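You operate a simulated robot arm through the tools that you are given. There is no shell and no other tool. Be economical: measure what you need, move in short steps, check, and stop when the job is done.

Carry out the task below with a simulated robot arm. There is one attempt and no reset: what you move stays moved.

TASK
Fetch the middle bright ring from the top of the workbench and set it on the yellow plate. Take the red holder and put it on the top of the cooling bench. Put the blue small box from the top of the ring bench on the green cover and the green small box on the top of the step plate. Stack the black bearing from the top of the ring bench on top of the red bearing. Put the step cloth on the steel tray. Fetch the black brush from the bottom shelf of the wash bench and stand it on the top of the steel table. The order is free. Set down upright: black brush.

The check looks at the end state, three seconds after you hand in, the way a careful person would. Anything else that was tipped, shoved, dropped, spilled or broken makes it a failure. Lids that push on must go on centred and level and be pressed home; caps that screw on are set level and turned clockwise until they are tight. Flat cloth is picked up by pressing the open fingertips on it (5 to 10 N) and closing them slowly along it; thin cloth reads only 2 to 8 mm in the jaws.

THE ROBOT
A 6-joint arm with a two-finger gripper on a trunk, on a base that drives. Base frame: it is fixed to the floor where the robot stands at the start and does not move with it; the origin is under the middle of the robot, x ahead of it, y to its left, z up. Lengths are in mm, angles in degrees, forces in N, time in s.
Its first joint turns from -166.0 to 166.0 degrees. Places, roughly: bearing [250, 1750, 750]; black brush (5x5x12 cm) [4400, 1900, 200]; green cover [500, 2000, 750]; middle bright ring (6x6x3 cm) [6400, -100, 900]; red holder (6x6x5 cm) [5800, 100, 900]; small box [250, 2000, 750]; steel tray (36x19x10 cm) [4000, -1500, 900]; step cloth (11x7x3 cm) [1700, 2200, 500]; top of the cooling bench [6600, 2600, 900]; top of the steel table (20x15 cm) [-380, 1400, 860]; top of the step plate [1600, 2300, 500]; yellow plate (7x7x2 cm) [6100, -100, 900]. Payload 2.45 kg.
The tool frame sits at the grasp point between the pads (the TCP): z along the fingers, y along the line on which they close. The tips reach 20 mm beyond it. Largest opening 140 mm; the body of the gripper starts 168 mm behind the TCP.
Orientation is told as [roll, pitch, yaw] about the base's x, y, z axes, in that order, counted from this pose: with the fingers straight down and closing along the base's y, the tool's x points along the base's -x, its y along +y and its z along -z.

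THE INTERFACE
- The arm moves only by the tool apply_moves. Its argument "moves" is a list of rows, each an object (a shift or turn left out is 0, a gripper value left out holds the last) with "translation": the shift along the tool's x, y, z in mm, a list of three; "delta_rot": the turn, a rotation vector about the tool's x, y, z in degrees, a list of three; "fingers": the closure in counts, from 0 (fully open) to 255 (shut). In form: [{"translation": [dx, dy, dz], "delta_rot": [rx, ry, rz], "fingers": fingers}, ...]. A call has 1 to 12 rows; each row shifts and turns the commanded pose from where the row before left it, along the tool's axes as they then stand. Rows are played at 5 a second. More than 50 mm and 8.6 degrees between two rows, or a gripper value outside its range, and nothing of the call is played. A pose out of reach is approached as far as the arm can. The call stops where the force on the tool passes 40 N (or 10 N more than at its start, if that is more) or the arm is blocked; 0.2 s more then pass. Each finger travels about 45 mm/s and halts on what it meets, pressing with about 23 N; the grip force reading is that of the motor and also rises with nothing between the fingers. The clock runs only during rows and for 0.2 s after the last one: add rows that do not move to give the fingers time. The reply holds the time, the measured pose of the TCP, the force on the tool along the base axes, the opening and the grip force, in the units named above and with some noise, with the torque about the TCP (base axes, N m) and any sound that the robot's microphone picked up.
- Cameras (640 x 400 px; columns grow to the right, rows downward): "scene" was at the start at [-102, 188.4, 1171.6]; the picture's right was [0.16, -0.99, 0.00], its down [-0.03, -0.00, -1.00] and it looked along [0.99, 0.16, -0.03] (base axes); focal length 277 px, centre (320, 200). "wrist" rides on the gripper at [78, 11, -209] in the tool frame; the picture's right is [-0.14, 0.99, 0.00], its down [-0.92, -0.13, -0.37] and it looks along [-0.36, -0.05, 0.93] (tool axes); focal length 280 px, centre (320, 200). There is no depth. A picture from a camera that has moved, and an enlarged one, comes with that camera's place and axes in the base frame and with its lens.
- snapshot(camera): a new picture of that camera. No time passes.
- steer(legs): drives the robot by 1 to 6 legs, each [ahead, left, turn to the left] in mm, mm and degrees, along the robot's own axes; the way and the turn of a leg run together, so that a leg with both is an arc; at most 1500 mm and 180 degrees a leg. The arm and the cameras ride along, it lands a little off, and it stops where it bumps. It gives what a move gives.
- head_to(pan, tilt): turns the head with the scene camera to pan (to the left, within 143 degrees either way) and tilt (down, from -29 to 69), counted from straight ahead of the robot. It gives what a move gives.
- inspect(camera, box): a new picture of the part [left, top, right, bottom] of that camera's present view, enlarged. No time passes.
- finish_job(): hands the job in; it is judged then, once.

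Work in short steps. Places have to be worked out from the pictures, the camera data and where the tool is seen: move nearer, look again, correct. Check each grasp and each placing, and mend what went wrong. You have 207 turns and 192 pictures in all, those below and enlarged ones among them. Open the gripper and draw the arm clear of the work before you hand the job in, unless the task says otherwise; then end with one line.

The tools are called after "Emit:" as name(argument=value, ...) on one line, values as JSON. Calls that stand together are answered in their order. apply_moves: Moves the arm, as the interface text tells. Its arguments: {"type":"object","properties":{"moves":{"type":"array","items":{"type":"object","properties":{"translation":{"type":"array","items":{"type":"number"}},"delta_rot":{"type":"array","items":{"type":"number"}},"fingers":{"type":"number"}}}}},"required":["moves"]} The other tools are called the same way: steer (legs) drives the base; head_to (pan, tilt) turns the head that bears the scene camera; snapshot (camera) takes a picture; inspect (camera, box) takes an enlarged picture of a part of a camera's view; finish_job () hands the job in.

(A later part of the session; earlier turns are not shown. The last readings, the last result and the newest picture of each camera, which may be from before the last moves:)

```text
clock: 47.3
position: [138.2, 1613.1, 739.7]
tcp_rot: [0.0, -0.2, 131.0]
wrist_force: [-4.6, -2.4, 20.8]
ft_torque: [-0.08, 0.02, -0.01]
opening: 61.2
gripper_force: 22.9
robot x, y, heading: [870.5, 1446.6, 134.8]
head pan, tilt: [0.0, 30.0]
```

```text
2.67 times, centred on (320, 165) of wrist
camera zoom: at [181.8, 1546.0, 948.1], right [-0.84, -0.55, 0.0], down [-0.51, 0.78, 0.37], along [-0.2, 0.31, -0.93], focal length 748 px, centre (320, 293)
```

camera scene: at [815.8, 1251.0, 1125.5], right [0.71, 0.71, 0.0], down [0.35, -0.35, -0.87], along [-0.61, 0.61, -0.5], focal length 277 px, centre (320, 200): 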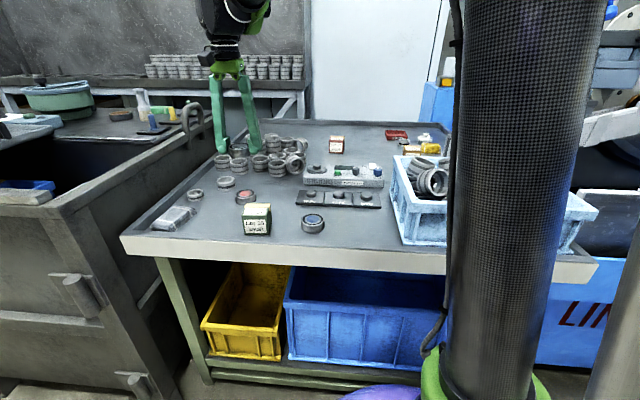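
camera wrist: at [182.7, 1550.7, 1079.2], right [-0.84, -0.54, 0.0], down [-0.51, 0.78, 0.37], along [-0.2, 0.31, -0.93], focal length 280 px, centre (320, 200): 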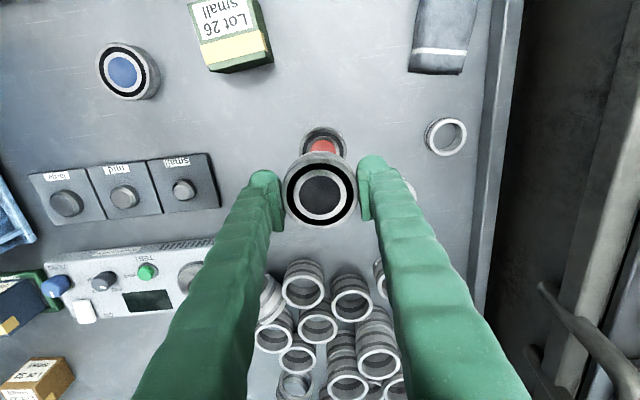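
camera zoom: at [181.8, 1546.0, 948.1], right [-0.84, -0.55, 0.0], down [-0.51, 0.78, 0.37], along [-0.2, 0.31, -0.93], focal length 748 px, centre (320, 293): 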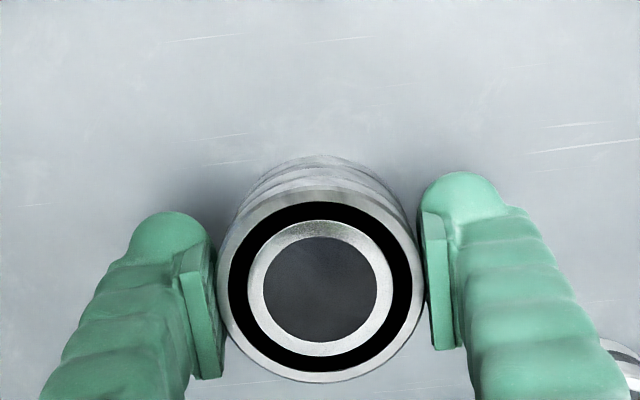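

Seated with 20 N contact and edges as expected. Release a little and rise.

Emit:
apply_moves(moves=[{"fingers": 118}, {}, {}, {"translation": [0, 0, -20]}, {"translation": [0, 0, -45]}, {"translation": [0, 0, -45]}])

Emit:
inspect(camera="scene", box=[160, 120, 340, 240])

Emit:
snapshot(camera="wrist")

```text
clock: 48.7
position: [137.3, 1612.9, 850.6]
tcp_rot: [0.0, -0.3, 130.8]
wrist_force: [0.1, -0.1, -0.4]
ft_torque: [0.02, -0.04, 0.0]
opening: 75.3
gripper_force: 0.1
robot x, y, heading: [872.6, 1449.7, 134.9]
head pan, tilt: [0.0, 30.0]
```

```text
3.33 times, centred on (250, 180) of scene
camera zoom: at [815.9, 1250.8, 1125.5], right [0.71, 0.71, 0.0], down [0.35, -0.35, -0.87], along [-0.61, 0.61, -0.5], focal length 922 px, centre (553, 267)
```

zoom: 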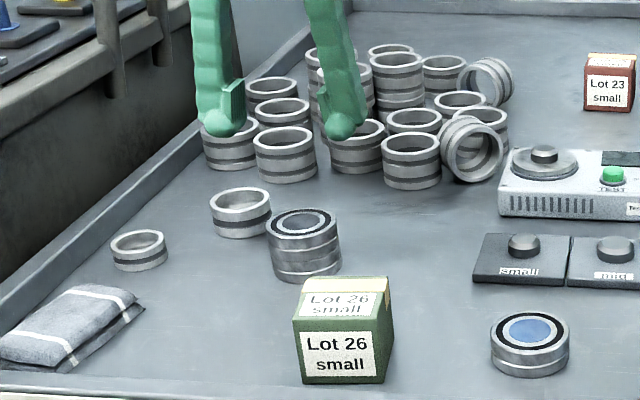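

```text
150 pictures are left
camera wrist: at [181.3, 1545.6, 1057.8], right [-0.84, -0.55, 0.0], down [-0.51, 0.78, 0.37], along [-0.2, 0.31, -0.93], focal length 280 px, centre (320, 200)
```

wrist: 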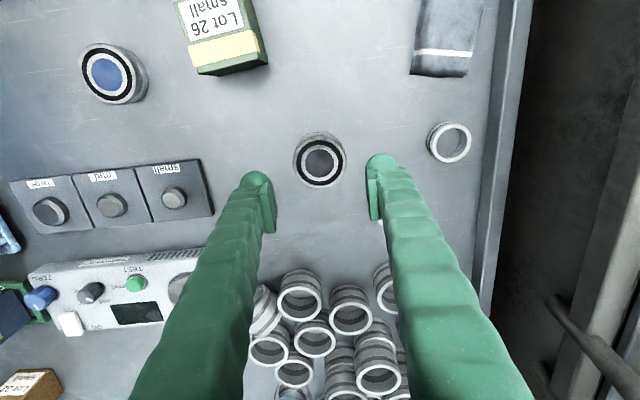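

Stack is good. Next the green box at ≈(289,1555): too near for the arm, so I back the base 200 mm.

Emit:
steer(legs=[[-200, 0, 0]])

Emit:
snapshot(camera="wrist")

```text
clock: 50.3
position: [279.7, 1470.3, 849.0]
tcp_rot: [0.1, -0.2, 130.9]
wrist_force: [-0.3, 0.4, 0.6]
ft_torque: [0.01, 0.0, -0.02]
opening: 75.0
gripper_force: 0.1
robot x, y, heading: [1015.4, 1302.4, 134.8]
head pan, tilt: [0.0, 30.0]
```

```text
149 pictures are left
camera wrist: at [323.5, 1403.4, 1057.4], right [-0.84, -0.54, 0.0], down [-0.51, 0.78, 0.37], along [-0.2, 0.31, -0.93], focal length 280 px, centre (320, 200)
```

wrist: 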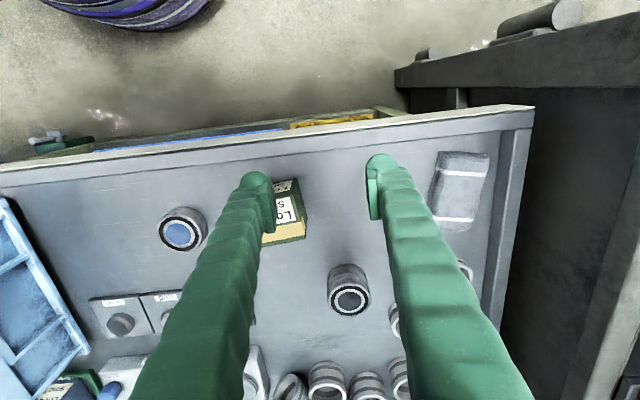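

Move above the green box, opening the fingers.

Emit:
apply_moves(moves=[{"translation": [-29, -31, -10], "fingers": 20}, {"translation": [-29, -31, -10]}, {}])

Emit:
snapshot(camera="wrist")

```text
clock: 51.1
position: [288.1, 1553.9, 870.2]
tcp_rot: [0.0, -0.3, 130.9]
wrist_force: [-0.1, 0.7, -0.2]
ft_torque: [-0.02, 0.01, -0.01]
opening: 128.9
gripper_force: 0.0
robot x, y, heading: [1018.5, 1300.4, 134.9]
head pan, tilt: [0.0, 30.0]
```

```text
148 pictures are left
camera wrist: at [331.8, 1488.1, 1077.7], right [-0.84, -0.54, 0.0], down [-0.51, 0.78, 0.37], along [-0.2, 0.31, -0.93], focal length 280 px, centre (320, 200)
```

wrist: 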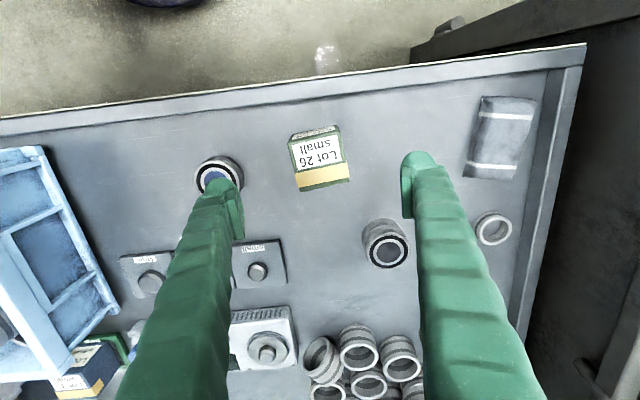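

Centred. Descend to TCP ≈722 and grip.

Emit:
apply_moves(moves=[{"translation": [0, -2, 49], "delta_rot": [0, 0, -2]}, {"translation": [0, 0, 49]}, {"translation": [0, 0, 49]}, {"fingers": 255}, {}, {}, {}, {}, {}])

Emit:
apply_moves(moves=[{"translation": [0, 0, -30]}, {"translation": [0, 0, -40]}, {"translation": [0, 0, -40]}, {"translation": [0, 0, -40]}])

Emit:
snapshot(camera="wrist")

```text
clock: 53.1
position: [289.3, 1556.1, 723.7]
tcp_rot: [0.0, -0.2, 132.9]
wrist_force: [-1.5, -0.1, 0.2]
ft_torque: [0.02, 0.0, -0.02]
opening: 64.9
gripper_force: 22.9
robot x, y, heading: [1016.0, 1300.6, 134.9]
head pan, tilt: [0.0, 30.0]
```

```text
clock: 54.1
position: [289.5, 1555.4, 870.5]
tcp_rot: [0.0, -0.2, 132.9]
wrist_force: [-0.7, -0.1, -2.7]
ft_torque: [0.02, -0.04, -0.01]
opening: 65.0
gripper_force: 23.2
robot x, y, heading: [1012.3, 1303.4, 134.9]
head pan, tilt: [0.0, 30.0]
```

```text
147 pictures are left
camera wrist: at [336.1, 1490.8, 1080.3], right [-0.82, -0.57, 0.0], down [-0.53, 0.76, 0.37], along [-0.21, 0.3, -0.93], focal length 280 px, centre (320, 200)
```

wrist: 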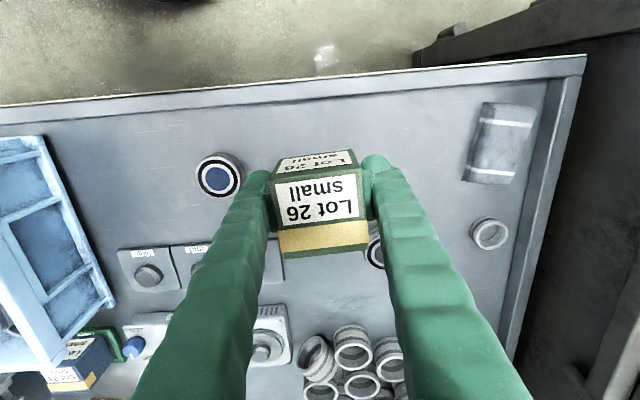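

Green box held. I raise it, back off 200 mm further, turn toward the blue machine's step plate and look.

Emit:
apply_moves(moves=[{"translation": [0, 0, -40]}, {"translation": [0, 0, -40]}, {"translation": [0, 0, -40]}])

Emit:
steer(legs=[[-200, 0, 0], [0, 0, -85]])

Emit:
snapshot(camera="scene")

Emit:
snapshot(camera="wrist")

```text
clock: 54.9
position: [290.6, 1555.6, 993.3]
tcp_rot: [0.0, -0.2, 133.0]
wrist_force: [0.0, -0.6, -2.9]
ft_torque: [-0.05, 0.02, 0.03]
opening: 64.8
gripper_force: 22.5
robot x, y, heading: [1010.9, 1302.9, 134.6]
head pan, tilt: [0.0, 30.0]
```

```text
clock: 60.2
position: [1351.7, 1901.1, 992.9]
tcp_rot: [-0.1, -0.2, 47.2]
wrist_force: [1.2, 0.1, -2.8]
ft_torque: [0.0, 0.01, -0.02]
opening: 65.0
gripper_force: 22.9
robot x, y, heading: [1153.1, 1161.1, 49.3]
head pan, tilt: [0.0, 30.0]
```

```text
146 pictures are left
camera scene: at [955.8, 1199.7, 1125.5], right [0.76, -0.65, 0.0], down [-0.33, -0.38, -0.87], along [0.57, 0.66, -0.5], focal length 277 px, centre (320, 200)
```

scene: 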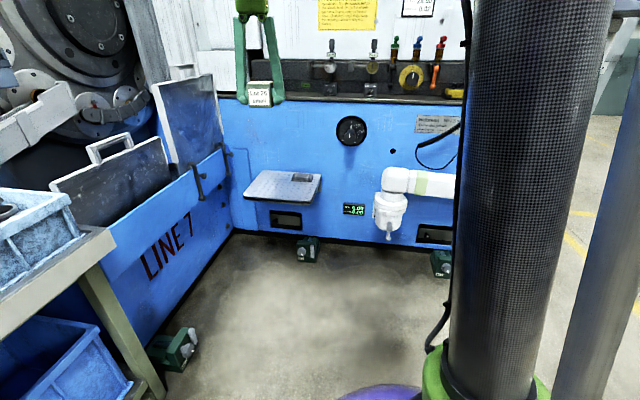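

```text
145 pictures are left
camera wrist: at [1291.0, 1850.9, 1200.7], right [-0.63, 0.77, 0.0], down [0.72, 0.59, 0.37], along [0.29, 0.24, -0.93], focal length 280 px, centre (320, 200)
```

wrist: 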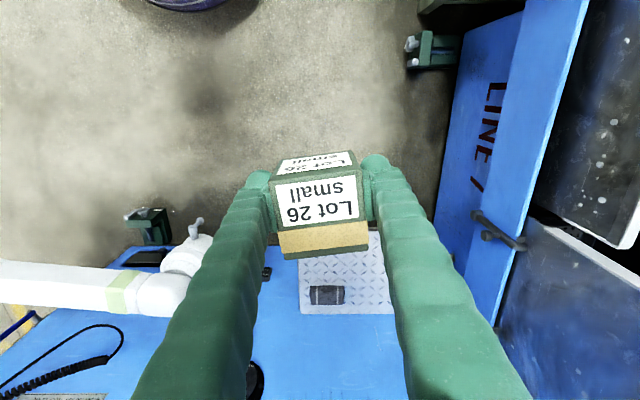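

Step plate is ≈250×285 mm around (1640,2280,500), with the dark step cloth at its rear right. I drive closer and look again.

Emit:
steer(legs=[[280, 60, 0]])

Emit:
head_to(pan=10, tilt=38)

Emit:
snapshot(camera="scene")

Emit:
snapshot(camera="wrist")

```text
clock: 62.2
position: [1489.8, 2150.8, 993.2]
tcp_rot: [0.1, -0.2, 47.2]
wrist_force: [-0.3, 0.5, -2.3]
ft_torque: [-0.04, 0.03, -0.01]
opening: 64.8
gripper_force: 22.8
robot x, y, heading: [1294.2, 1414.6, 49.0]
head pan, tilt: [0.0, 30.0]
```

```text
clock: 62.9
position: [1492.0, 2150.4, 993.4]
tcp_rot: [0.0, -0.1, 47.2]
wrist_force: [0.3, -0.3, -2.4]
ft_torque: [-0.02, 0.02, 0.0]
opening: 65.0
gripper_force: 22.8
robot x, y, heading: [1294.3, 1411.8, 49.0]
head pan, tilt: [10.0, 38.0]
```

```text
144 pictures are left
camera scene: at [1078.2, 1455.4, 1113.2], right [0.86, -0.51, 0.0], down [-0.32, -0.53, -0.79], along [0.4, 0.68, -0.62], focal length 277 px, centre (320, 200)
```

scene: 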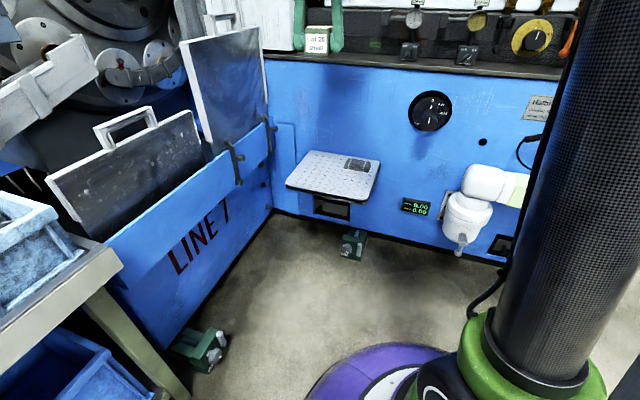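

```text
143 pictures are left
camera wrist: at [1429.3, 2100.4, 1200.7], right [-0.63, 0.77, 0.0], down [0.72, 0.59, 0.37], along [0.29, 0.24, -0.93], focal length 280 px, centre (320, 200)
```

wrist: 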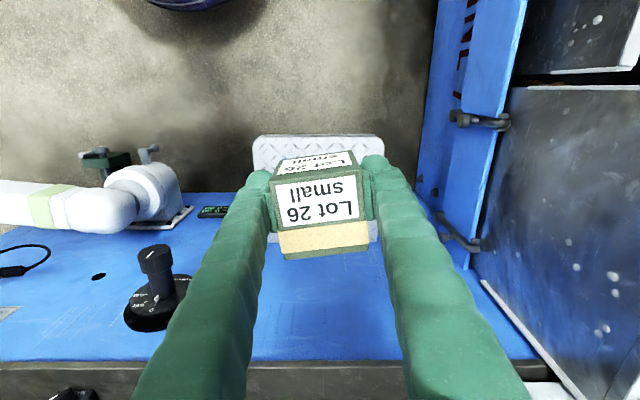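

Plate centre ≈(1622,2253), cloth at ≈(1745,2250). I'll place the box on the left-front at ≈(1560,2278); move over it and descend to ~700 first.

Emit:
apply_moves(moves=[{"translation": [-35, 9.3, 30]}, {"translation": [-35, 9.3, 30]}, {"translation": [-35, 9.3, 30]}, {"translation": [-35, 9.3, 30]}, {"translation": [0, 0, 45]}, {"translation": [0, 0, 45]}, {"translation": [0, 0, 45]}, {"translation": [0, 0, 45]}])

Emit:
snapshot(camera="wrist")

Emit:
snapshot(camera="scene")

```text
clock: 64.7
position: [1561.4, 2280.2, 693.5]
tcp_rot: [0.0, -0.3, 47.1]
wrist_force: [-0.3, -0.3, -3.2]
ft_torque: [0.05, -0.02, -0.01]
opening: 65.0
gripper_force: 23.2
robot x, y, heading: [1293.8, 1410.9, 49.3]
head pan, tilt: [10.0, 38.0]
```

```text
142 pictures are left
camera wrist: at [1499.4, 2229.7, 901.3], right [-0.63, 0.77, 0.0], down [0.72, 0.59, 0.37], along [0.29, 0.24, -0.93], focal length 280 px, centre (320, 200)
```

wrist: 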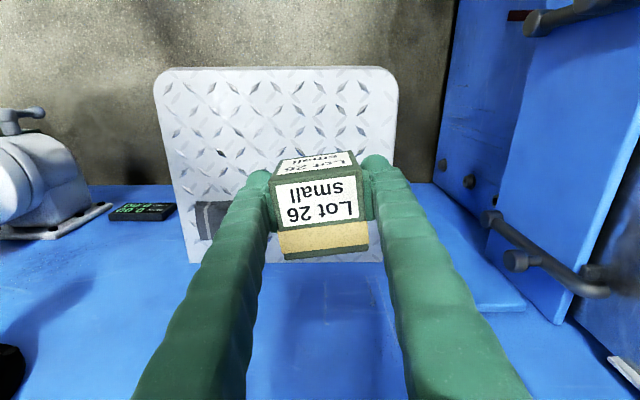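

```text
141 pictures are left
camera scene: at [1078.1, 1455.4, 1113.2], right [0.86, -0.51, 0.0], down [-0.32, -0.53, -0.79], along [0.4, 0.68, -0.62], focal length 277 px, centre (320, 200)
```

scene: 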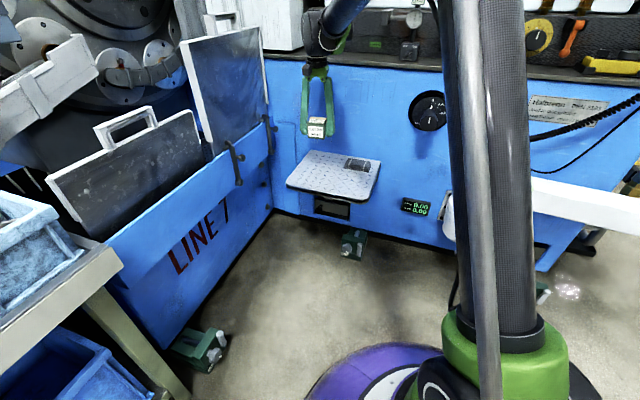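

The drop point is inside the plate. Descend to ~540 and then gently to contact.

Emit:
apply_moves(moves=[{"translation": [0, 0, 45]}, {"translation": [0, 0, 45]}, {"translation": [0, 0, 40]}, {"translation": [0, 0, 15]}])

Emit:
snapshot(camera="wrist")

Emit:
inspect(camera="scene", box=[250, 80, 430, 220])

```text
clock: 65.7
position: [1560.5, 2279.1, 547.3]
tcp_rot: [0.1, -0.2, 47.0]
wrist_force: [0.0, -0.3, -3.0]
ft_torque: [0.01, 0.01, 0.01]
opening: 64.9
gripper_force: 23.2
robot x, y, heading: [1293.5, 1411.0, 49.3]
head pan, tilt: [10.0, 38.0]
```

```text
140 pictures are left
camera wrist: at [1498.6, 2229.0, 755.7], right [-0.63, 0.77, 0.0], down [0.72, 0.59, 0.37], along [0.29, 0.24, -0.93], focal length 280 px, centre (320, 200)
```

wrist: 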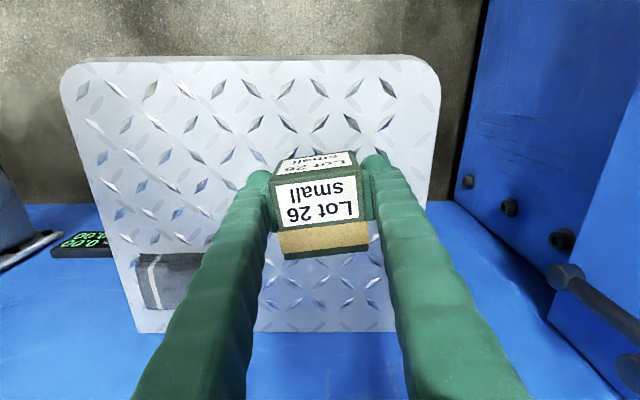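

```text
2.86 times, centred on (340, 150) of scene
camera zoom: at [1078.2, 1455.5, 1113.2], right [0.86, -0.51, 0.0], down [-0.32, -0.53, -0.79], along [0.4, 0.68, -0.62], focal length 790 px, centre (263, 343)
```

zoom: 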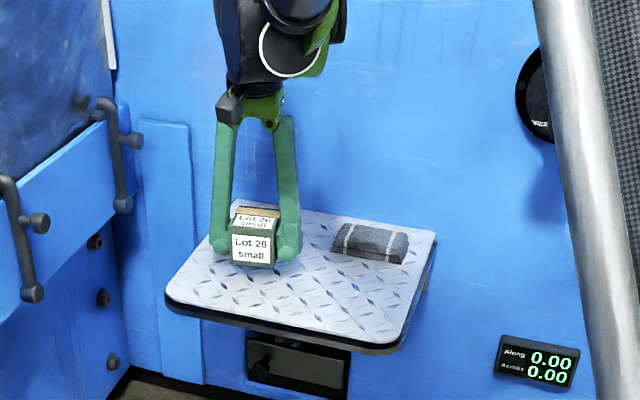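

Lower slowly to contact.

Emit:
apply_moves(moves=[{"translation": [0, 0, 4]}, {"translation": [0, 0, 3]}, {"translation": [0, 0, 3]}, {"translation": [0, 0, 3]}])

```text
clock: 66.7
position: [1560.7, 2279.0, 535.5]
tcp_rot: [0.0, -0.3, 47.1]
wrist_force: [0.7, 0.5, -3.3]
ft_torque: [-0.03, 0.04, 0.0]
opening: 65.4
gripper_force: 23.2
robot x, y, heading: [1290.6, 1407.8, 49.1]
head pan, tilt: [10.0, 38.0]
```

Emit:
apply_moves(moves=[{"translation": [0, 0, 3]}, {"translation": [0, 0, 2]}, {"translation": [0, 0, 2]}, {"translation": [0, 0, 2]}])

```text
clock: 67.7
position: [1561.0, 2278.6, 526.6]
tcp_rot: [0.0, -0.2, 47.2]
wrist_force: [0.2, -0.3, -3.0]
ft_torque: [-0.01, 0.04, 0.02]
opening: 65.0
gripper_force: 23.0
robot x, y, heading: [1294.8, 1408.8, 49.2]
head pan, tilt: [10.0, 38.0]
```

No contact yet at 526.6; keep lowering in 2 mm steps.

Emit:
apply_moves(moves=[{"translation": [0, 0, 2]}, {"translation": [0, 0, 2]}, {"translation": [0, 0, 2]}, {"translation": [0, 0, 2]}, {"translation": [0, 0, 2]}])

Emit:
inspect(camera="scene", box=[270, 100, 390, 200])

```text
clock: 68.9
position: [1559.7, 2279.9, 518.1]
tcp_rot: [0.0, -0.4, 47.1]
wrist_force: [-2.5, -6.0, 21.1]
ft_torque: [0.15, 0.05, 0.1]
opening: 65.0
gripper_force: 24.0
robot x, y, heading: [1294.0, 1407.3, 49.2]
head pan, tilt: [10.0, 38.0]
stopped in row 5: the force on the tool passed its limit at 45 N (the readings are from after the stop); the commanded pose is now the measured one
```

```text
4.00 times, centred on (330, 150) of scene
camera zoom: at [1077.8, 1454.5, 1113.2], right [0.86, -0.51, 0.0], down [-0.32, -0.53, -0.79], along [0.4, 0.68, -0.62], focal length 1106 px, centre (280, 400)
```

zoom: 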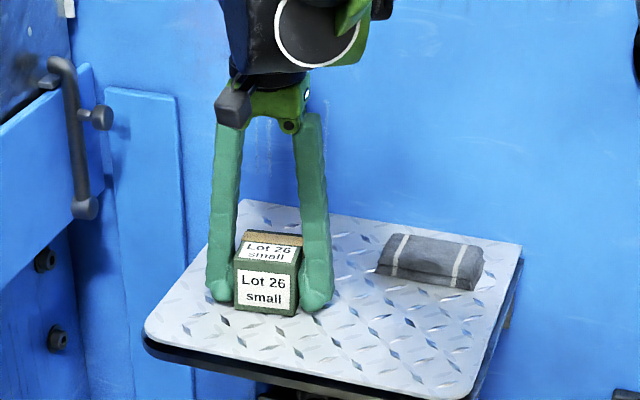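

Placed. Release, rise, and look at the cloth.

Emit:
apply_moves(moves=[{"fingers": 100}, {}, {}, {"translation": [0, 0, -30]}, {"translation": [0, 0, -45]}, {"translation": [0, 0, -45]}, {"translation": [0, 0, -45]}])

Emit:
snapshot(camera="wrist")

Emit:
inspect(camera="scene", box=[270, 100, 410, 220])

```text
clock: 70.5
position: [1558.1, 2280.6, 683.1]
tcp_rot: [0.0, -0.3, 47.1]
wrist_force: [0.3, 0.6, -0.5]
ft_torque: [-0.01, 0.04, 0.02]
opening: 85.0
gripper_force: 0.1
robot x, y, heading: [1292.5, 1410.6, 49.2]
head pan, tilt: [10.0, 38.0]
```

```text
137 pictures are left
camera wrist: at [1497.5, 2230.2, 890.7], right [-0.63, 0.77, 0.0], down [0.72, 0.59, 0.37], along [0.29, 0.24, -0.93], focal length 280 px, centre (320, 200)
```

wrist: 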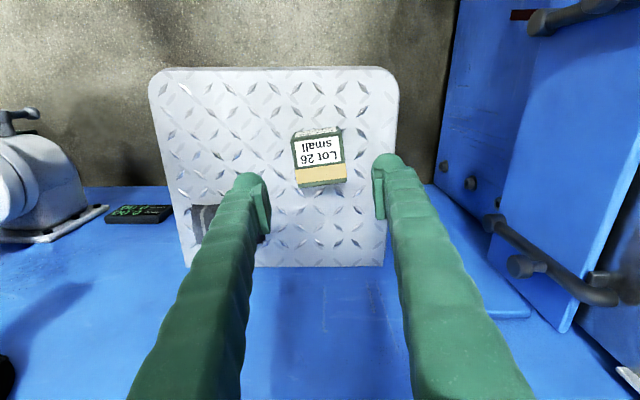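

```text
3.33 times, centred on (340, 160) of scene
camera zoom: at [1078.1, 1455.5, 1113.2], right [0.86, -0.51, 0.0], down [-0.32, -0.53, -0.79], along [0.4, 0.68, -0.62], focal length 922 px, centre (253, 333)
```

zoom: 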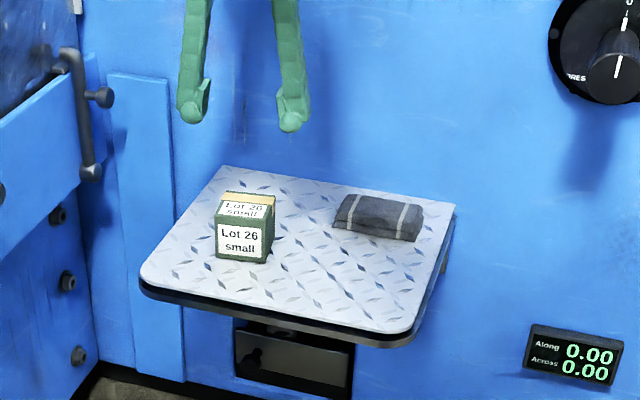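

Box placed upright. Now shift the gripper over to the cloth side, drive 70 mm nearer, and look from above.

Emit:
apply_moves(moves=[{"translation": [0, -20, -40]}, {"translation": [0, -45, 0], "fingers": 0}, {"translation": [0, -45, 0]}, {"translation": [0, -45, 0]}])

Emit:
steer(legs=[[70, 0, 0]])

Emit:
snapshot(camera="wrist")

```text
clock: 71.5
position: [1672.7, 2174.5, 723.6]
tcp_rot: [0.0, -0.1, 47.2]
wrist_force: [0.6, -0.6, -0.2]
ft_torque: [-0.07, -0.06, -0.01]
opening: 140.2
gripper_force: 0.0
robot x, y, heading: [1292.3, 1410.4, 49.1]
head pan, tilt: [10.0, 38.0]
```

```text
clock: 72.5
position: [1719.5, 2227.4, 723.2]
tcp_rot: [0.1, -0.2, 47.1]
wrist_force: [-0.8, 0.5, 0.3]
ft_torque: [-0.02, 0.02, 0.0]
opening: 140.2
gripper_force: 0.1
robot x, y, heading: [1337.4, 1464.1, 49.2]
head pan, tilt: [10.0, 38.0]
```

```text
135 pictures are left
camera wrist: at [1657.7, 2177.9, 930.9], right [-0.63, 0.77, 0.0], down [0.72, 0.59, 0.37], along [0.29, 0.24, -0.93], focal length 280 px, centre (320, 200)
```

wrist: 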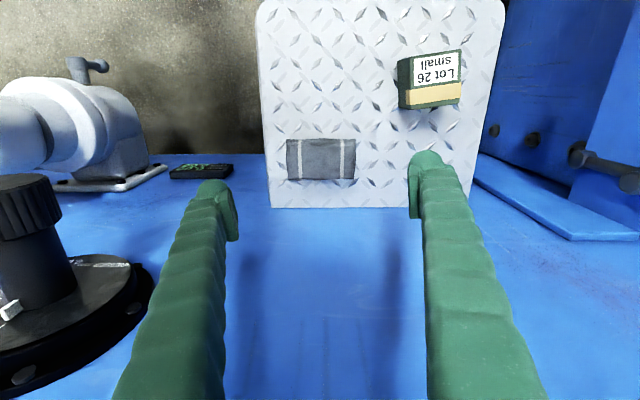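

Cloth centred laterally; it's ~22 mm farther ahead and the plate is rotated 8° from the jaws. Align and descend halfway.

Emit:
apply_moves(moves=[{"translation": [-11, 0, 30], "delta_rot": [0, 0, 4]}, {"translation": [-11, 0, 30], "delta_rot": [0, 0, 4]}, {"translation": [0, 0, 40]}])

Emit:
snapshot(camera="wrist")

```text
clock: 73.3
position: [1736.4, 2243.3, 623.0]
tcp_rot: [0.0, -0.2, 39.1]
wrist_force: [-0.7, -0.2, 0.2]
ft_torque: [0.04, -0.01, 0.0]
opening: 139.6
gripper_force: 0.0
robot x, y, heading: [1338.8, 1464.6, 49.1]
head pan, tilt: [10.0, 38.0]
```

```text
134 pictures are left
camera wrist: at [1667.9, 2202.0, 830.5], right [-0.52, 0.86, 0.0], down [0.79, 0.48, 0.37], along [0.32, 0.19, -0.93], focal length 280 px, centre (320, 200)
```

wrist: 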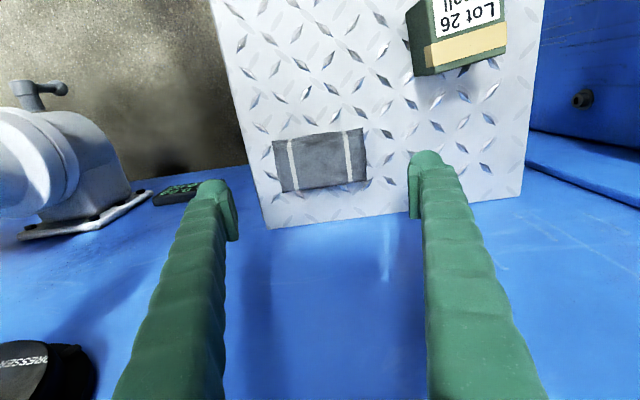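

Aligned and centred. Descend to ~512 and close slowly.

Emit:
apply_moves(moves=[{"translation": [0, 0, 45]}, {"translation": [0, 0, 45]}, {"translation": [0, 0, 15]}, {"translation": [0, 0, 5]}])

Emit:
snapshot(camera="wrist")

Emit:
inspect(camera="scene", box=[270, 100, 410, 220])

```text
clock: 74.3
position: [1735.7, 2242.9, 512.9]
tcp_rot: [0.0, -0.1, 39.1]
wrist_force: [-0.3, -0.6, -0.3]
ft_torque: [0.02, 0.0, 0.0]
opening: 140.2
gripper_force: 0.1
robot x, y, heading: [1339.2, 1463.1, 49.2]
head pan, tilt: [10.0, 38.0]
```

```text
133 pictures are left
camera wrist: at [1667.8, 2202.6, 721.1], right [-0.52, 0.85, 0.0], down [0.79, 0.48, 0.37], along [0.32, 0.19, -0.93], focal length 280 px, centre (320, 200)
```

wrist: 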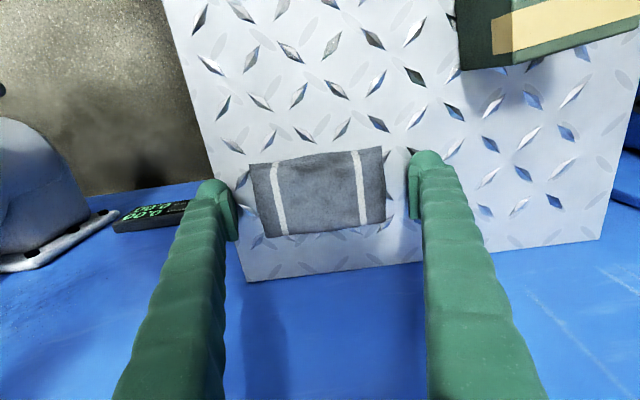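

```text
3.33 times, centred on (340, 160) of scene
camera zoom: at [1124.3, 1508.6, 1113.2], right [0.86, -0.51, 0.0], down [-0.32, -0.53, -0.79], along [0.4, 0.68, -0.62], focal length 922 px, centre (253, 333)
```

zoom: 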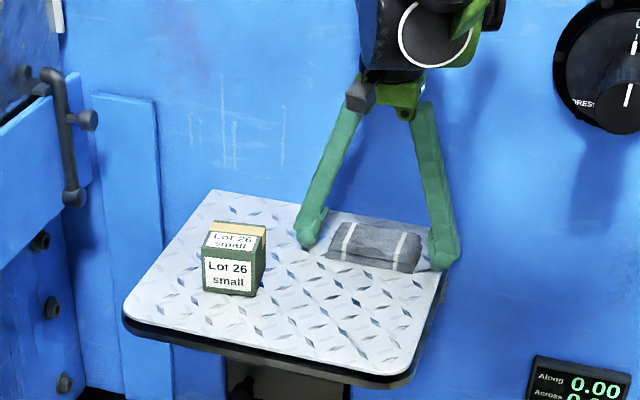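

Jaws straddle the cloth. Close gradually.

Emit:
apply_moves(moves=[{"fingers": 40}, {"fingers": 70}, {"fingers": 100}, {"fingers": 140}, {"fingers": 180}, {"fingers": 220}, {"fingers": 255}, {}, {}, {}, {}])

Emit:
snapshot(camera="wrist")

```text
clock: 76.7
position: [1736.3, 2244.4, 513.5]
tcp_rot: [0.1, -0.2, 39.1]
wrist_force: [7.9, -1.9, 34.4]
ft_torque: [-0.36, -0.29, 0.08]
opening: 112.7
gripper_force: 23.5
robot x, y, heading: [1340.8, 1465.2, 48.9]
head pan, tilt: [10.0, 38.0]
```

```text
131 pictures are left
camera wrist: at [1667.9, 2202.0, 722.4], right [-0.52, 0.86, 0.0], down [0.79, 0.48, 0.37], along [0.32, 0.19, -0.93], focal length 280 px, centre (320, 200)
```

wrist: 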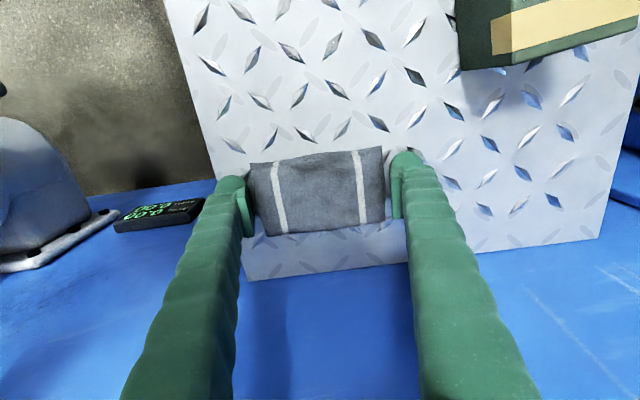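

Gripped at 112.7 mm. Lift gently.

Emit:
apply_moves(moves=[{"translation": [0, 0, -5]}, {"translation": [0, 0, -20]}, {"translation": [0, 0, -40]}, {"translation": [0, 0, -40]}, {"translation": [0, 0, -40]}])

Emit:
snapshot(camera="wrist")

```text
clock: 77.9
position: [1735.1, 2244.1, 658.8]
tcp_rot: [0.0, -0.2, 39.1]
wrist_force: [-0.7, 0.5, -0.3]
ft_torque: [0.0, 0.04, 0.0]
opening: 112.1
gripper_force: 23.4
robot x, y, heading: [1336.1, 1464.0, 49.1]
head pan, tilt: [10.0, 38.0]
```

```text
130 pictures are left
camera wrist: at [1667.9, 2202.8, 866.1], right [-0.52, 0.85, 0.0], down [0.79, 0.48, 0.37], along [0.32, 0.19, -0.93], focal length 280 px, centre (320, 200)
```

wrist: 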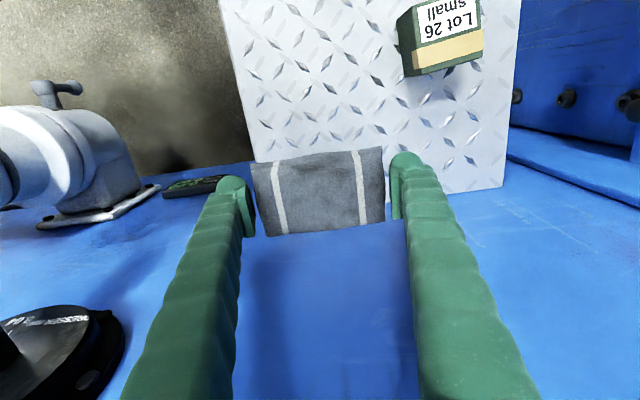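

Cloth held. Raise to travel height and back away, then turn to survey the route to the tray.

Emit:
apply_moves(moves=[{"translation": [30, 0, -40]}, {"translation": [0, 0, -45]}, {"translation": [0, 0, -45]}, {"translation": [0, 0, -45]}, {"translation": [0, 0, -45]}, {"translation": [0, 0, -45]}, {"translation": [0, 0, -45]}, {"translation": [0, 0, -45]}])

Emit:
steer(legs=[[-500, 0, 0], [0, 0, -49]])

Emit:
head_to(pan=-15, tilt=12)

Emit:
snapshot(camera="scene")

```text
clock: 79.7
position: [1708.9, 2223.7, 1015.3]
tcp_rot: [0.0, -0.2, 39.0]
wrist_force: [-0.4, 0.5, -0.5]
ft_torque: [-0.01, 0.01, 0.02]
opening: 111.7
gripper_force: 23.3
robot x, y, heading: [1338.3, 1461.0, 49.0]
head pan, tilt: [10.0, 38.0]
```

```text
clock: 84.9
position: [1831.6, 1307.4, 1013.8]
tcp_rot: [0.0, -0.2, -9.8]
wrist_force: [0.0, 0.9, -0.6]
ft_torque: [-0.02, -0.03, -0.02]
opening: 111.6
gripper_force: 23.2
robot x, y, heading: [1016.2, 1084.7, -0.0]
head pan, tilt: [10.0, 38.0]
```

```text
clock: 85.8
position: [1831.2, 1305.8, 1013.3]
tcp_rot: [0.1, -0.2, -9.9]
wrist_force: [-0.4, -0.2, -0.3]
ft_torque: [-0.03, 0.0, -0.01]
opening: 111.4
gripper_force: 23.1
robot x, y, heading: [1014.3, 1088.4, -0.1]
head pan, tilt: [-15.0, 12.0]
```

```text
129 pictures are left
camera scene: at [911.8, 1238.1, 1154.5], right [-0.26, -0.97, 0.0], down [-0.2, 0.05, -0.98], along [0.95, -0.25, -0.21], focal length 277 px, centre (320, 200)
```

scene: 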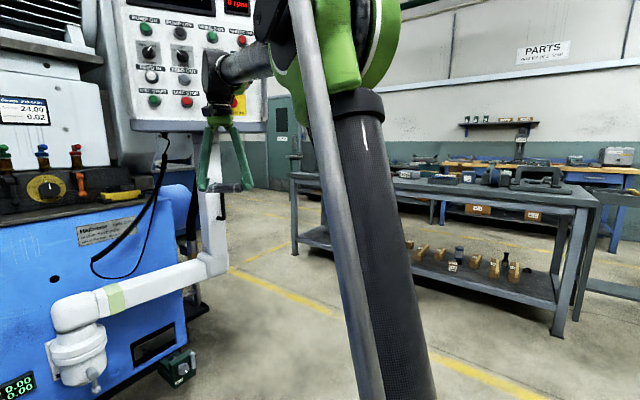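

The arm is near the control panel; I slide right (away) and then survey the room.

Emit:
steer(legs=[[0, -700, 0]])

Emit:
head_to(pan=-30, tilt=5)

Emit:
snapshot(camera="scene")

Emit:
inspect(camera="scene", box=[380, 120, 640, 280])

Emit:
head_to(pan=25, tilt=5)

Emit:
snapshot(camera="scene")

```text
clock: 89.6
position: [1832.7, 602.3, 1013.8]
tcp_rot: [0.0, -0.2, -9.8]
wrist_force: [-0.1, 0.1, -0.3]
ft_torque: [-0.01, 0.02, -0.02]
opening: 110.8
gripper_force: 23.7
robot x, y, heading: [1016.3, 382.6, 0.2]
head pan, tilt: [-15.0, 12.0]
```

```text
clock: 90.4
position: [1832.9, 601.7, 1013.5]
tcp_rot: [0.0, -0.2, -9.8]
wrist_force: [-0.8, 0.2, -0.4]
ft_torque: [0.01, -0.04, 0.04]
opening: 111.1
gripper_force: 23.3
robot x, y, heading: [1015.1, 384.3, 0.2]
head pan, tilt: [-30.0, 5.0]
```

```text
128 pictures are left
camera scene: at [903.2, 511.6, 1165.9], right [-0.5, -0.87, 0.0], down [-0.08, 0.04, -1.0], along [0.86, -0.49, -0.09], focal length 277 px, centre (320, 200)
```

scene: 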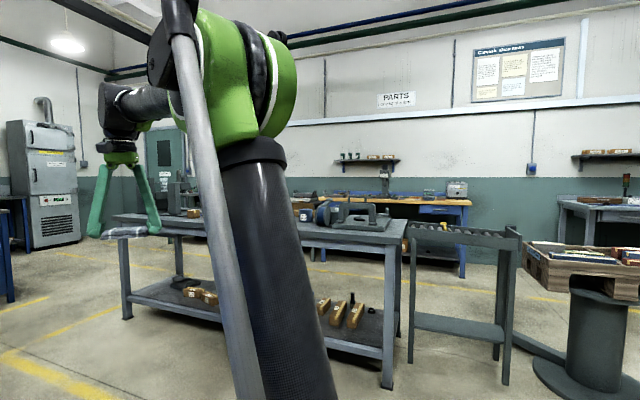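

```text
2.46 times, centred on (510, 200) of scene
camera zoom: at [903.2, 511.6, 1165.9], right [-0.5, -0.87, 0.0], down [-0.08, 0.04, -1.0], along [0.86, -0.49, -0.09], focal length 681 px, centre (-148, 200)
```

zoom: 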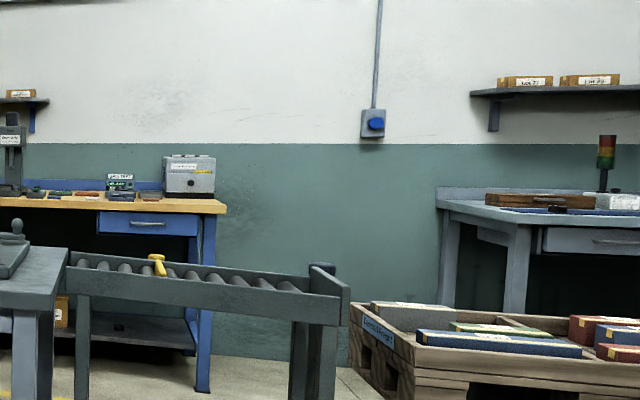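

```text
clock: 91.6
position: [1831.8, 603.0, 1012.9]
tcp_rot: [0.0, -0.1, -9.8]
wrist_force: [-0.7, 0.8, 0.5]
ft_torque: [0.01, 0.01, 0.01]
opening: 111.2
gripper_force: 23.7
robot x, y, heading: [1017.2, 387.1, 0.1]
head pan, tilt: [25.0, 5.0]
```

```text
126 pictures are left
camera scene: at [906.7, 596.2, 1165.9], right [0.42, -0.91, 0.0], down [-0.08, -0.04, -1.0], along [0.9, 0.42, -0.09], focal length 277 px, centre (320, 200)
```

scene: 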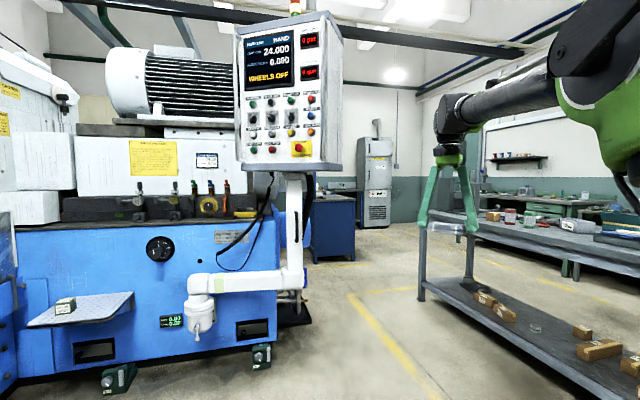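

I see the gray bench (diagonal), with a wooden bench behind it on the wall where the tray should be. I drive around the gray bench's left end; first leg to ≈(2400,800).

Emit:
steer(legs=[[1384, 415, 0]])

Emit:
head_to(pan=-15, tilt=15)

Emit:
snapshot(camera="scene")

Emit:
head_to(pan=35, tilt=15)

Emit:
snapshot(camera="scene")

```text
clock: 98.8
position: [3209.1, 1033.5, 1013.6]
tcp_rot: [0.0, -0.1, -9.4]
wrist_force: [-0.5, -0.2, -0.2]
ft_torque: [-0.02, 0.0, -0.01]
opening: 110.5
gripper_force: 22.8
robot x, y, heading: [2394.2, 808.3, 0.3]
head pan, tilt: [25.0, 5.0]
```

```text
clock: 99.9
position: [3210.3, 1032.8, 1014.2]
tcp_rot: [0.0, -0.2, -9.4]
wrist_force: [0.2, -0.5, -0.7]
ft_torque: [0.0, 0.0, -0.01]
opening: 110.6
gripper_force: 23.3
robot x, y, heading: [2392.1, 807.6, 0.6]
head pan, tilt: [-15.0, 15.0]
```

```text
125 pictures are left
camera scene: at [2290.7, 957.3, 1149.8], right [-0.25, -0.97, 0.0], down [-0.25, 0.06, -0.97], along [0.94, -0.24, -0.26], focal length 277 px, centre (320, 200)
```

scene: 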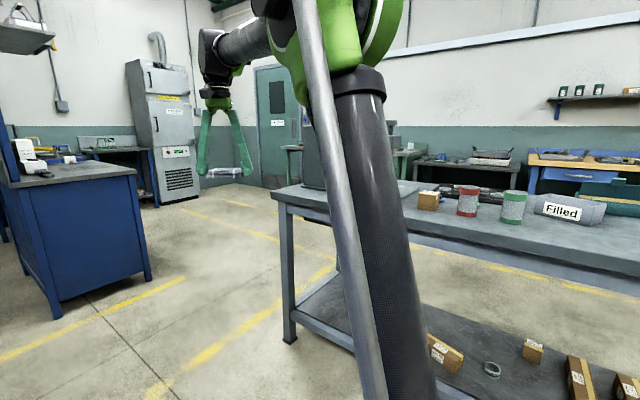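

```text
clock: 101.0
position: [3209.0, 1033.0, 1013.5]
tcp_rot: [0.0, -0.3, -9.4]
wrist_force: [-0.2, -0.5, 0.1]
ft_torque: [0.02, -0.02, 0.01]
opening: 110.3
gripper_force: 23.0
robot x, y, heading: [2393.2, 810.9, 0.7]
head pan, tilt: [35.0, 15.0]
```

```text
124 pictures are left
camera scene: at [2276.2, 1034.8, 1149.7], right [0.58, -0.81, 0.0], down [-0.21, -0.15, -0.97], along [0.79, 0.56, -0.26], focal length 277 px, centre (320, 200)
```

scene: 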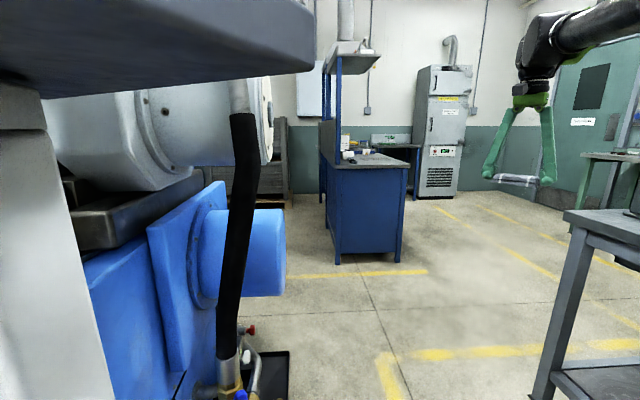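

Zoom on the wooden bench where the tray should be.

Emit:
head_to(pan=-40, tilt=10)

Emit:
inspect(camera="scene", box=[240, 120, 480, 270])

Emit:
snapshot(camera="scene")

```text
clock: 102.5
position: [3210.9, 1033.1, 1014.1]
tcp_rot: [0.0, -0.2, -9.4]
wrist_force: [0.0, 0.7, -0.3]
ft_torque: [0.0, -0.02, 0.0]
opening: 110.2
gripper_force: 22.9
robot x, y, heading: [2394.3, 806.1, 0.8]
head pan, tilt: [-40.0, 10.0]
```

```text
2.67 times, centred on (360, 195) of scene
camera zoom: at [2272.1, 921.5, 1157.9], right [-0.63, -0.77, 0.0], down [-0.13, 0.11, -0.98], along [0.76, -0.62, -0.17], focal length 738 px, centre (213, 213)
```

zoom: 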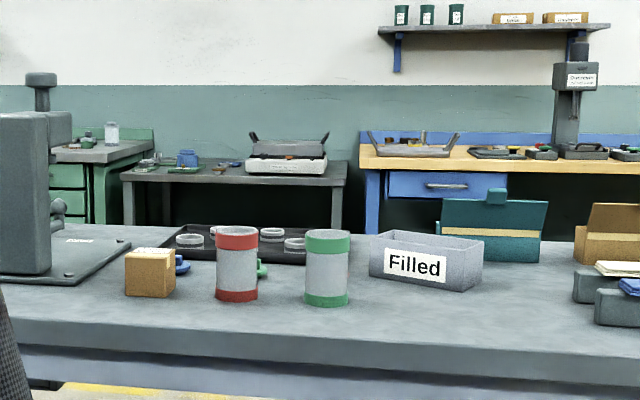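

```text
122 pictures are left
camera scene: at [2272.1, 921.5, 1157.9], right [-0.63, -0.77, 0.0], down [-0.13, 0.11, -0.98], along [0.76, -0.62, -0.17], focal length 277 px, centre (320, 200)
```

scene: 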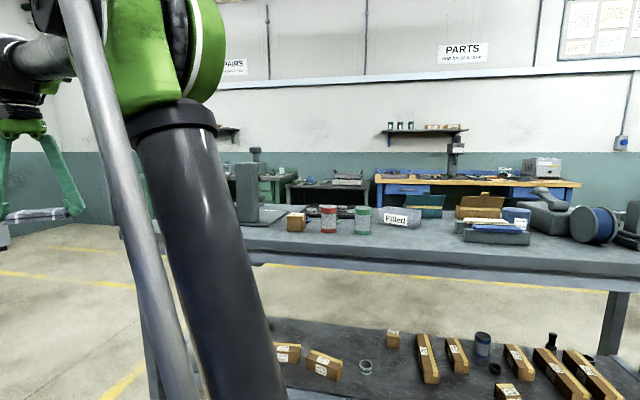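

The steel tray (two raised handles) is at ≈(4006,-1514) on the wooden bench. Proceed to ≈(3300,1250), turning right there, and look down the aisle.

Emit:
steer(legs=[[906, 430, 0], [0, 0, -60]])

Emit:
head_to(pan=0, tilt=15)

Emit:
snapshot(camera="scene")

Emit:
head_to(pan=75, tilt=10)

Emit:
snapshot(camera="scene")

```text
clock: 110.4
position: [3907.1, 661.4, 1014.3]
tcp_rot: [0.0, -0.2, -68.9]
wrist_force: [0.3, -0.3, -1.4]
ft_torque: [-0.04, 0.03, -0.02]
opening: 109.7
gripper_force: 22.8
robot x, y, heading: [3295.3, 1252.0, -59.0]
head pan, tilt: [-40.0, 10.0]
```

```text
clock: 111.4
position: [3907.1, 661.1, 1013.3]
tcp_rot: [0.1, -0.2, -68.8]
wrist_force: [0.7, -0.1, -0.5]
ft_torque: [-0.01, 0.02, -0.03]
opening: 109.6
gripper_force: 22.7
robot x, y, heading: [3297.6, 1248.6, -59.0]
head pan, tilt: [0.0, 15.0]
```

```text
121 pictures are left
camera scene: at [3396.0, 1421.8, 1149.7], right [-0.86, -0.52, 0.0], down [-0.13, 0.22, -0.97], along [0.5, -0.83, -0.26], focal length 277 px, centre (320, 200)
```

scene: 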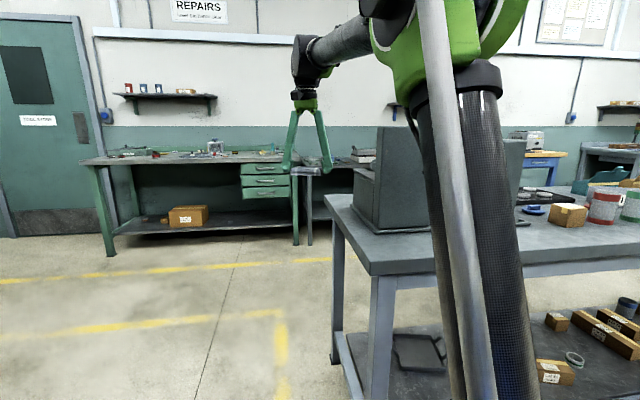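

```text
clock: 112.9
position: [3906.4, 662.3, 1013.5]
tcp_rot: [-0.1, -0.2, -68.8]
wrist_force: [-0.6, 0.0, 0.1]
ft_torque: [0.0, 0.02, -0.02]
opening: 109.5
gripper_force: 22.5
robot x, y, heading: [3296.5, 1248.6, -59.0]
head pan, tilt: [75.0, 10.0]
```

```text
120 pictures are left
camera scene: at [3437.0, 1527.6, 1157.9], right [0.28, -0.96, 0.0], down [-0.17, -0.05, -0.98], along [0.95, 0.27, -0.17], focal length 277 px, centre (320, 200)
```

scene: 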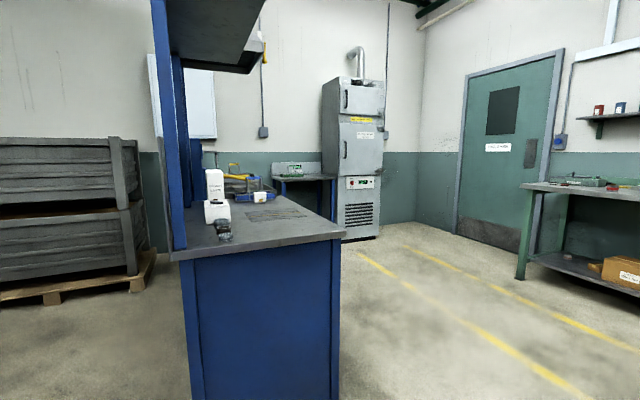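

The aisle behind the gray bench is ~1.3 m wide. I raise the arm to ~1130 and drive around the bench end in legs.

Emit:
apply_moves(moves=[{"translation": [10, 0, -40]}, {"translation": [10, 0, -40]}, {"translation": [10, 0, -40]}])

Emit:
steer(legs=[[352, 491, 0], [798, 162, 0]])

Emit:
head_to(pan=-40, tilt=20)

Emit:
snapshot(camera="scene")

Emit:
head_to(pan=20, tilt=15)

Emit:
snapshot(camera="scene")

```text
clock: 113.7
position: [3897.4, 691.7, 1132.5]
tcp_rot: [0.0, -0.3, -68.8]
wrist_force: [0.9, -0.4, -0.3]
ft_torque: [0.03, 0.05, 0.0]
opening: 109.8
gripper_force: 23.3
robot x, y, heading: [3295.6, 1250.9, -59.0]
head pan, tilt: [75.0, 10.0]
```

```text
clock: 121.1
position: [5062.8, 53.9, 1131.8]
tcp_rot: [0.1, -0.1, -68.3]
wrist_force: [0.1, -0.1, -0.5]
ft_torque: [0.0, -0.05, 0.0]
opening: 109.6
gripper_force: 23.0
robot x, y, heading: [4459.1, 605.3, -58.2]
head pan, tilt: [75.0, 10.0]
```

```text
clock: 123.0
position: [5064.2, 53.6, 1132.1]
tcp_rot: [0.0, -0.1, -68.3]
wrist_force: [-0.7, 1.0, -0.4]
ft_torque: [0.01, -0.01, 0.02]
opening: 109.0
gripper_force: 22.8
robot x, y, heading: [4462.1, 609.6, -58.3]
head pan, tilt: [-40.0, 20.0]
```

```text
119 pictures are left
camera scene: at [4493.5, 767.8, 1141.6], right [-0.99, 0.14, 0.0], down [0.05, 0.34, -0.94], along [-0.14, -0.93, -0.34], focal length 277 px, centre (320, 200)
```

scene: 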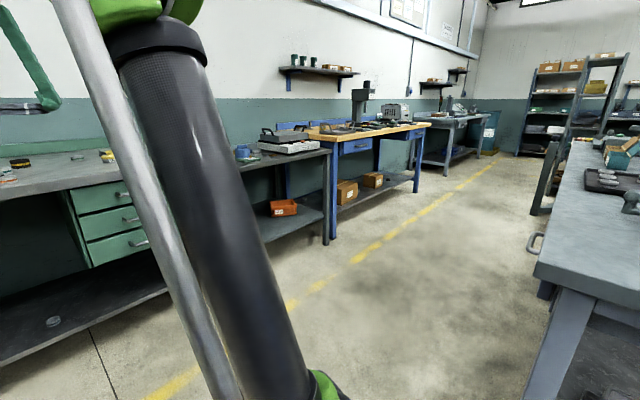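

```text
clock: 124.3
position: [5063.5, 54.9, 1132.6]
tcp_rot: [0.0, -0.1, -68.4]
wrist_force: [-0.3, 0.5, 0.0]
ft_torque: [0.03, 0.03, -0.03]
opening: 108.9
gripper_force: 23.1
robot x, y, heading: [4464.8, 606.9, -58.4]
head pan, tilt: [20.0, 15.0]
```

```text
118 pictures are left
camera scene: at [4580.2, 802.0, 1149.7], right [-0.62, -0.78, 0.0], down [-0.2, 0.16, -0.97], along [0.76, -0.6, -0.26], focal length 277 px, centre (320, 200)
```

scene: 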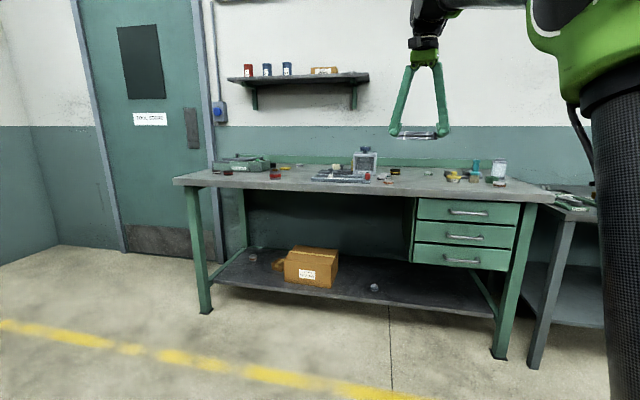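

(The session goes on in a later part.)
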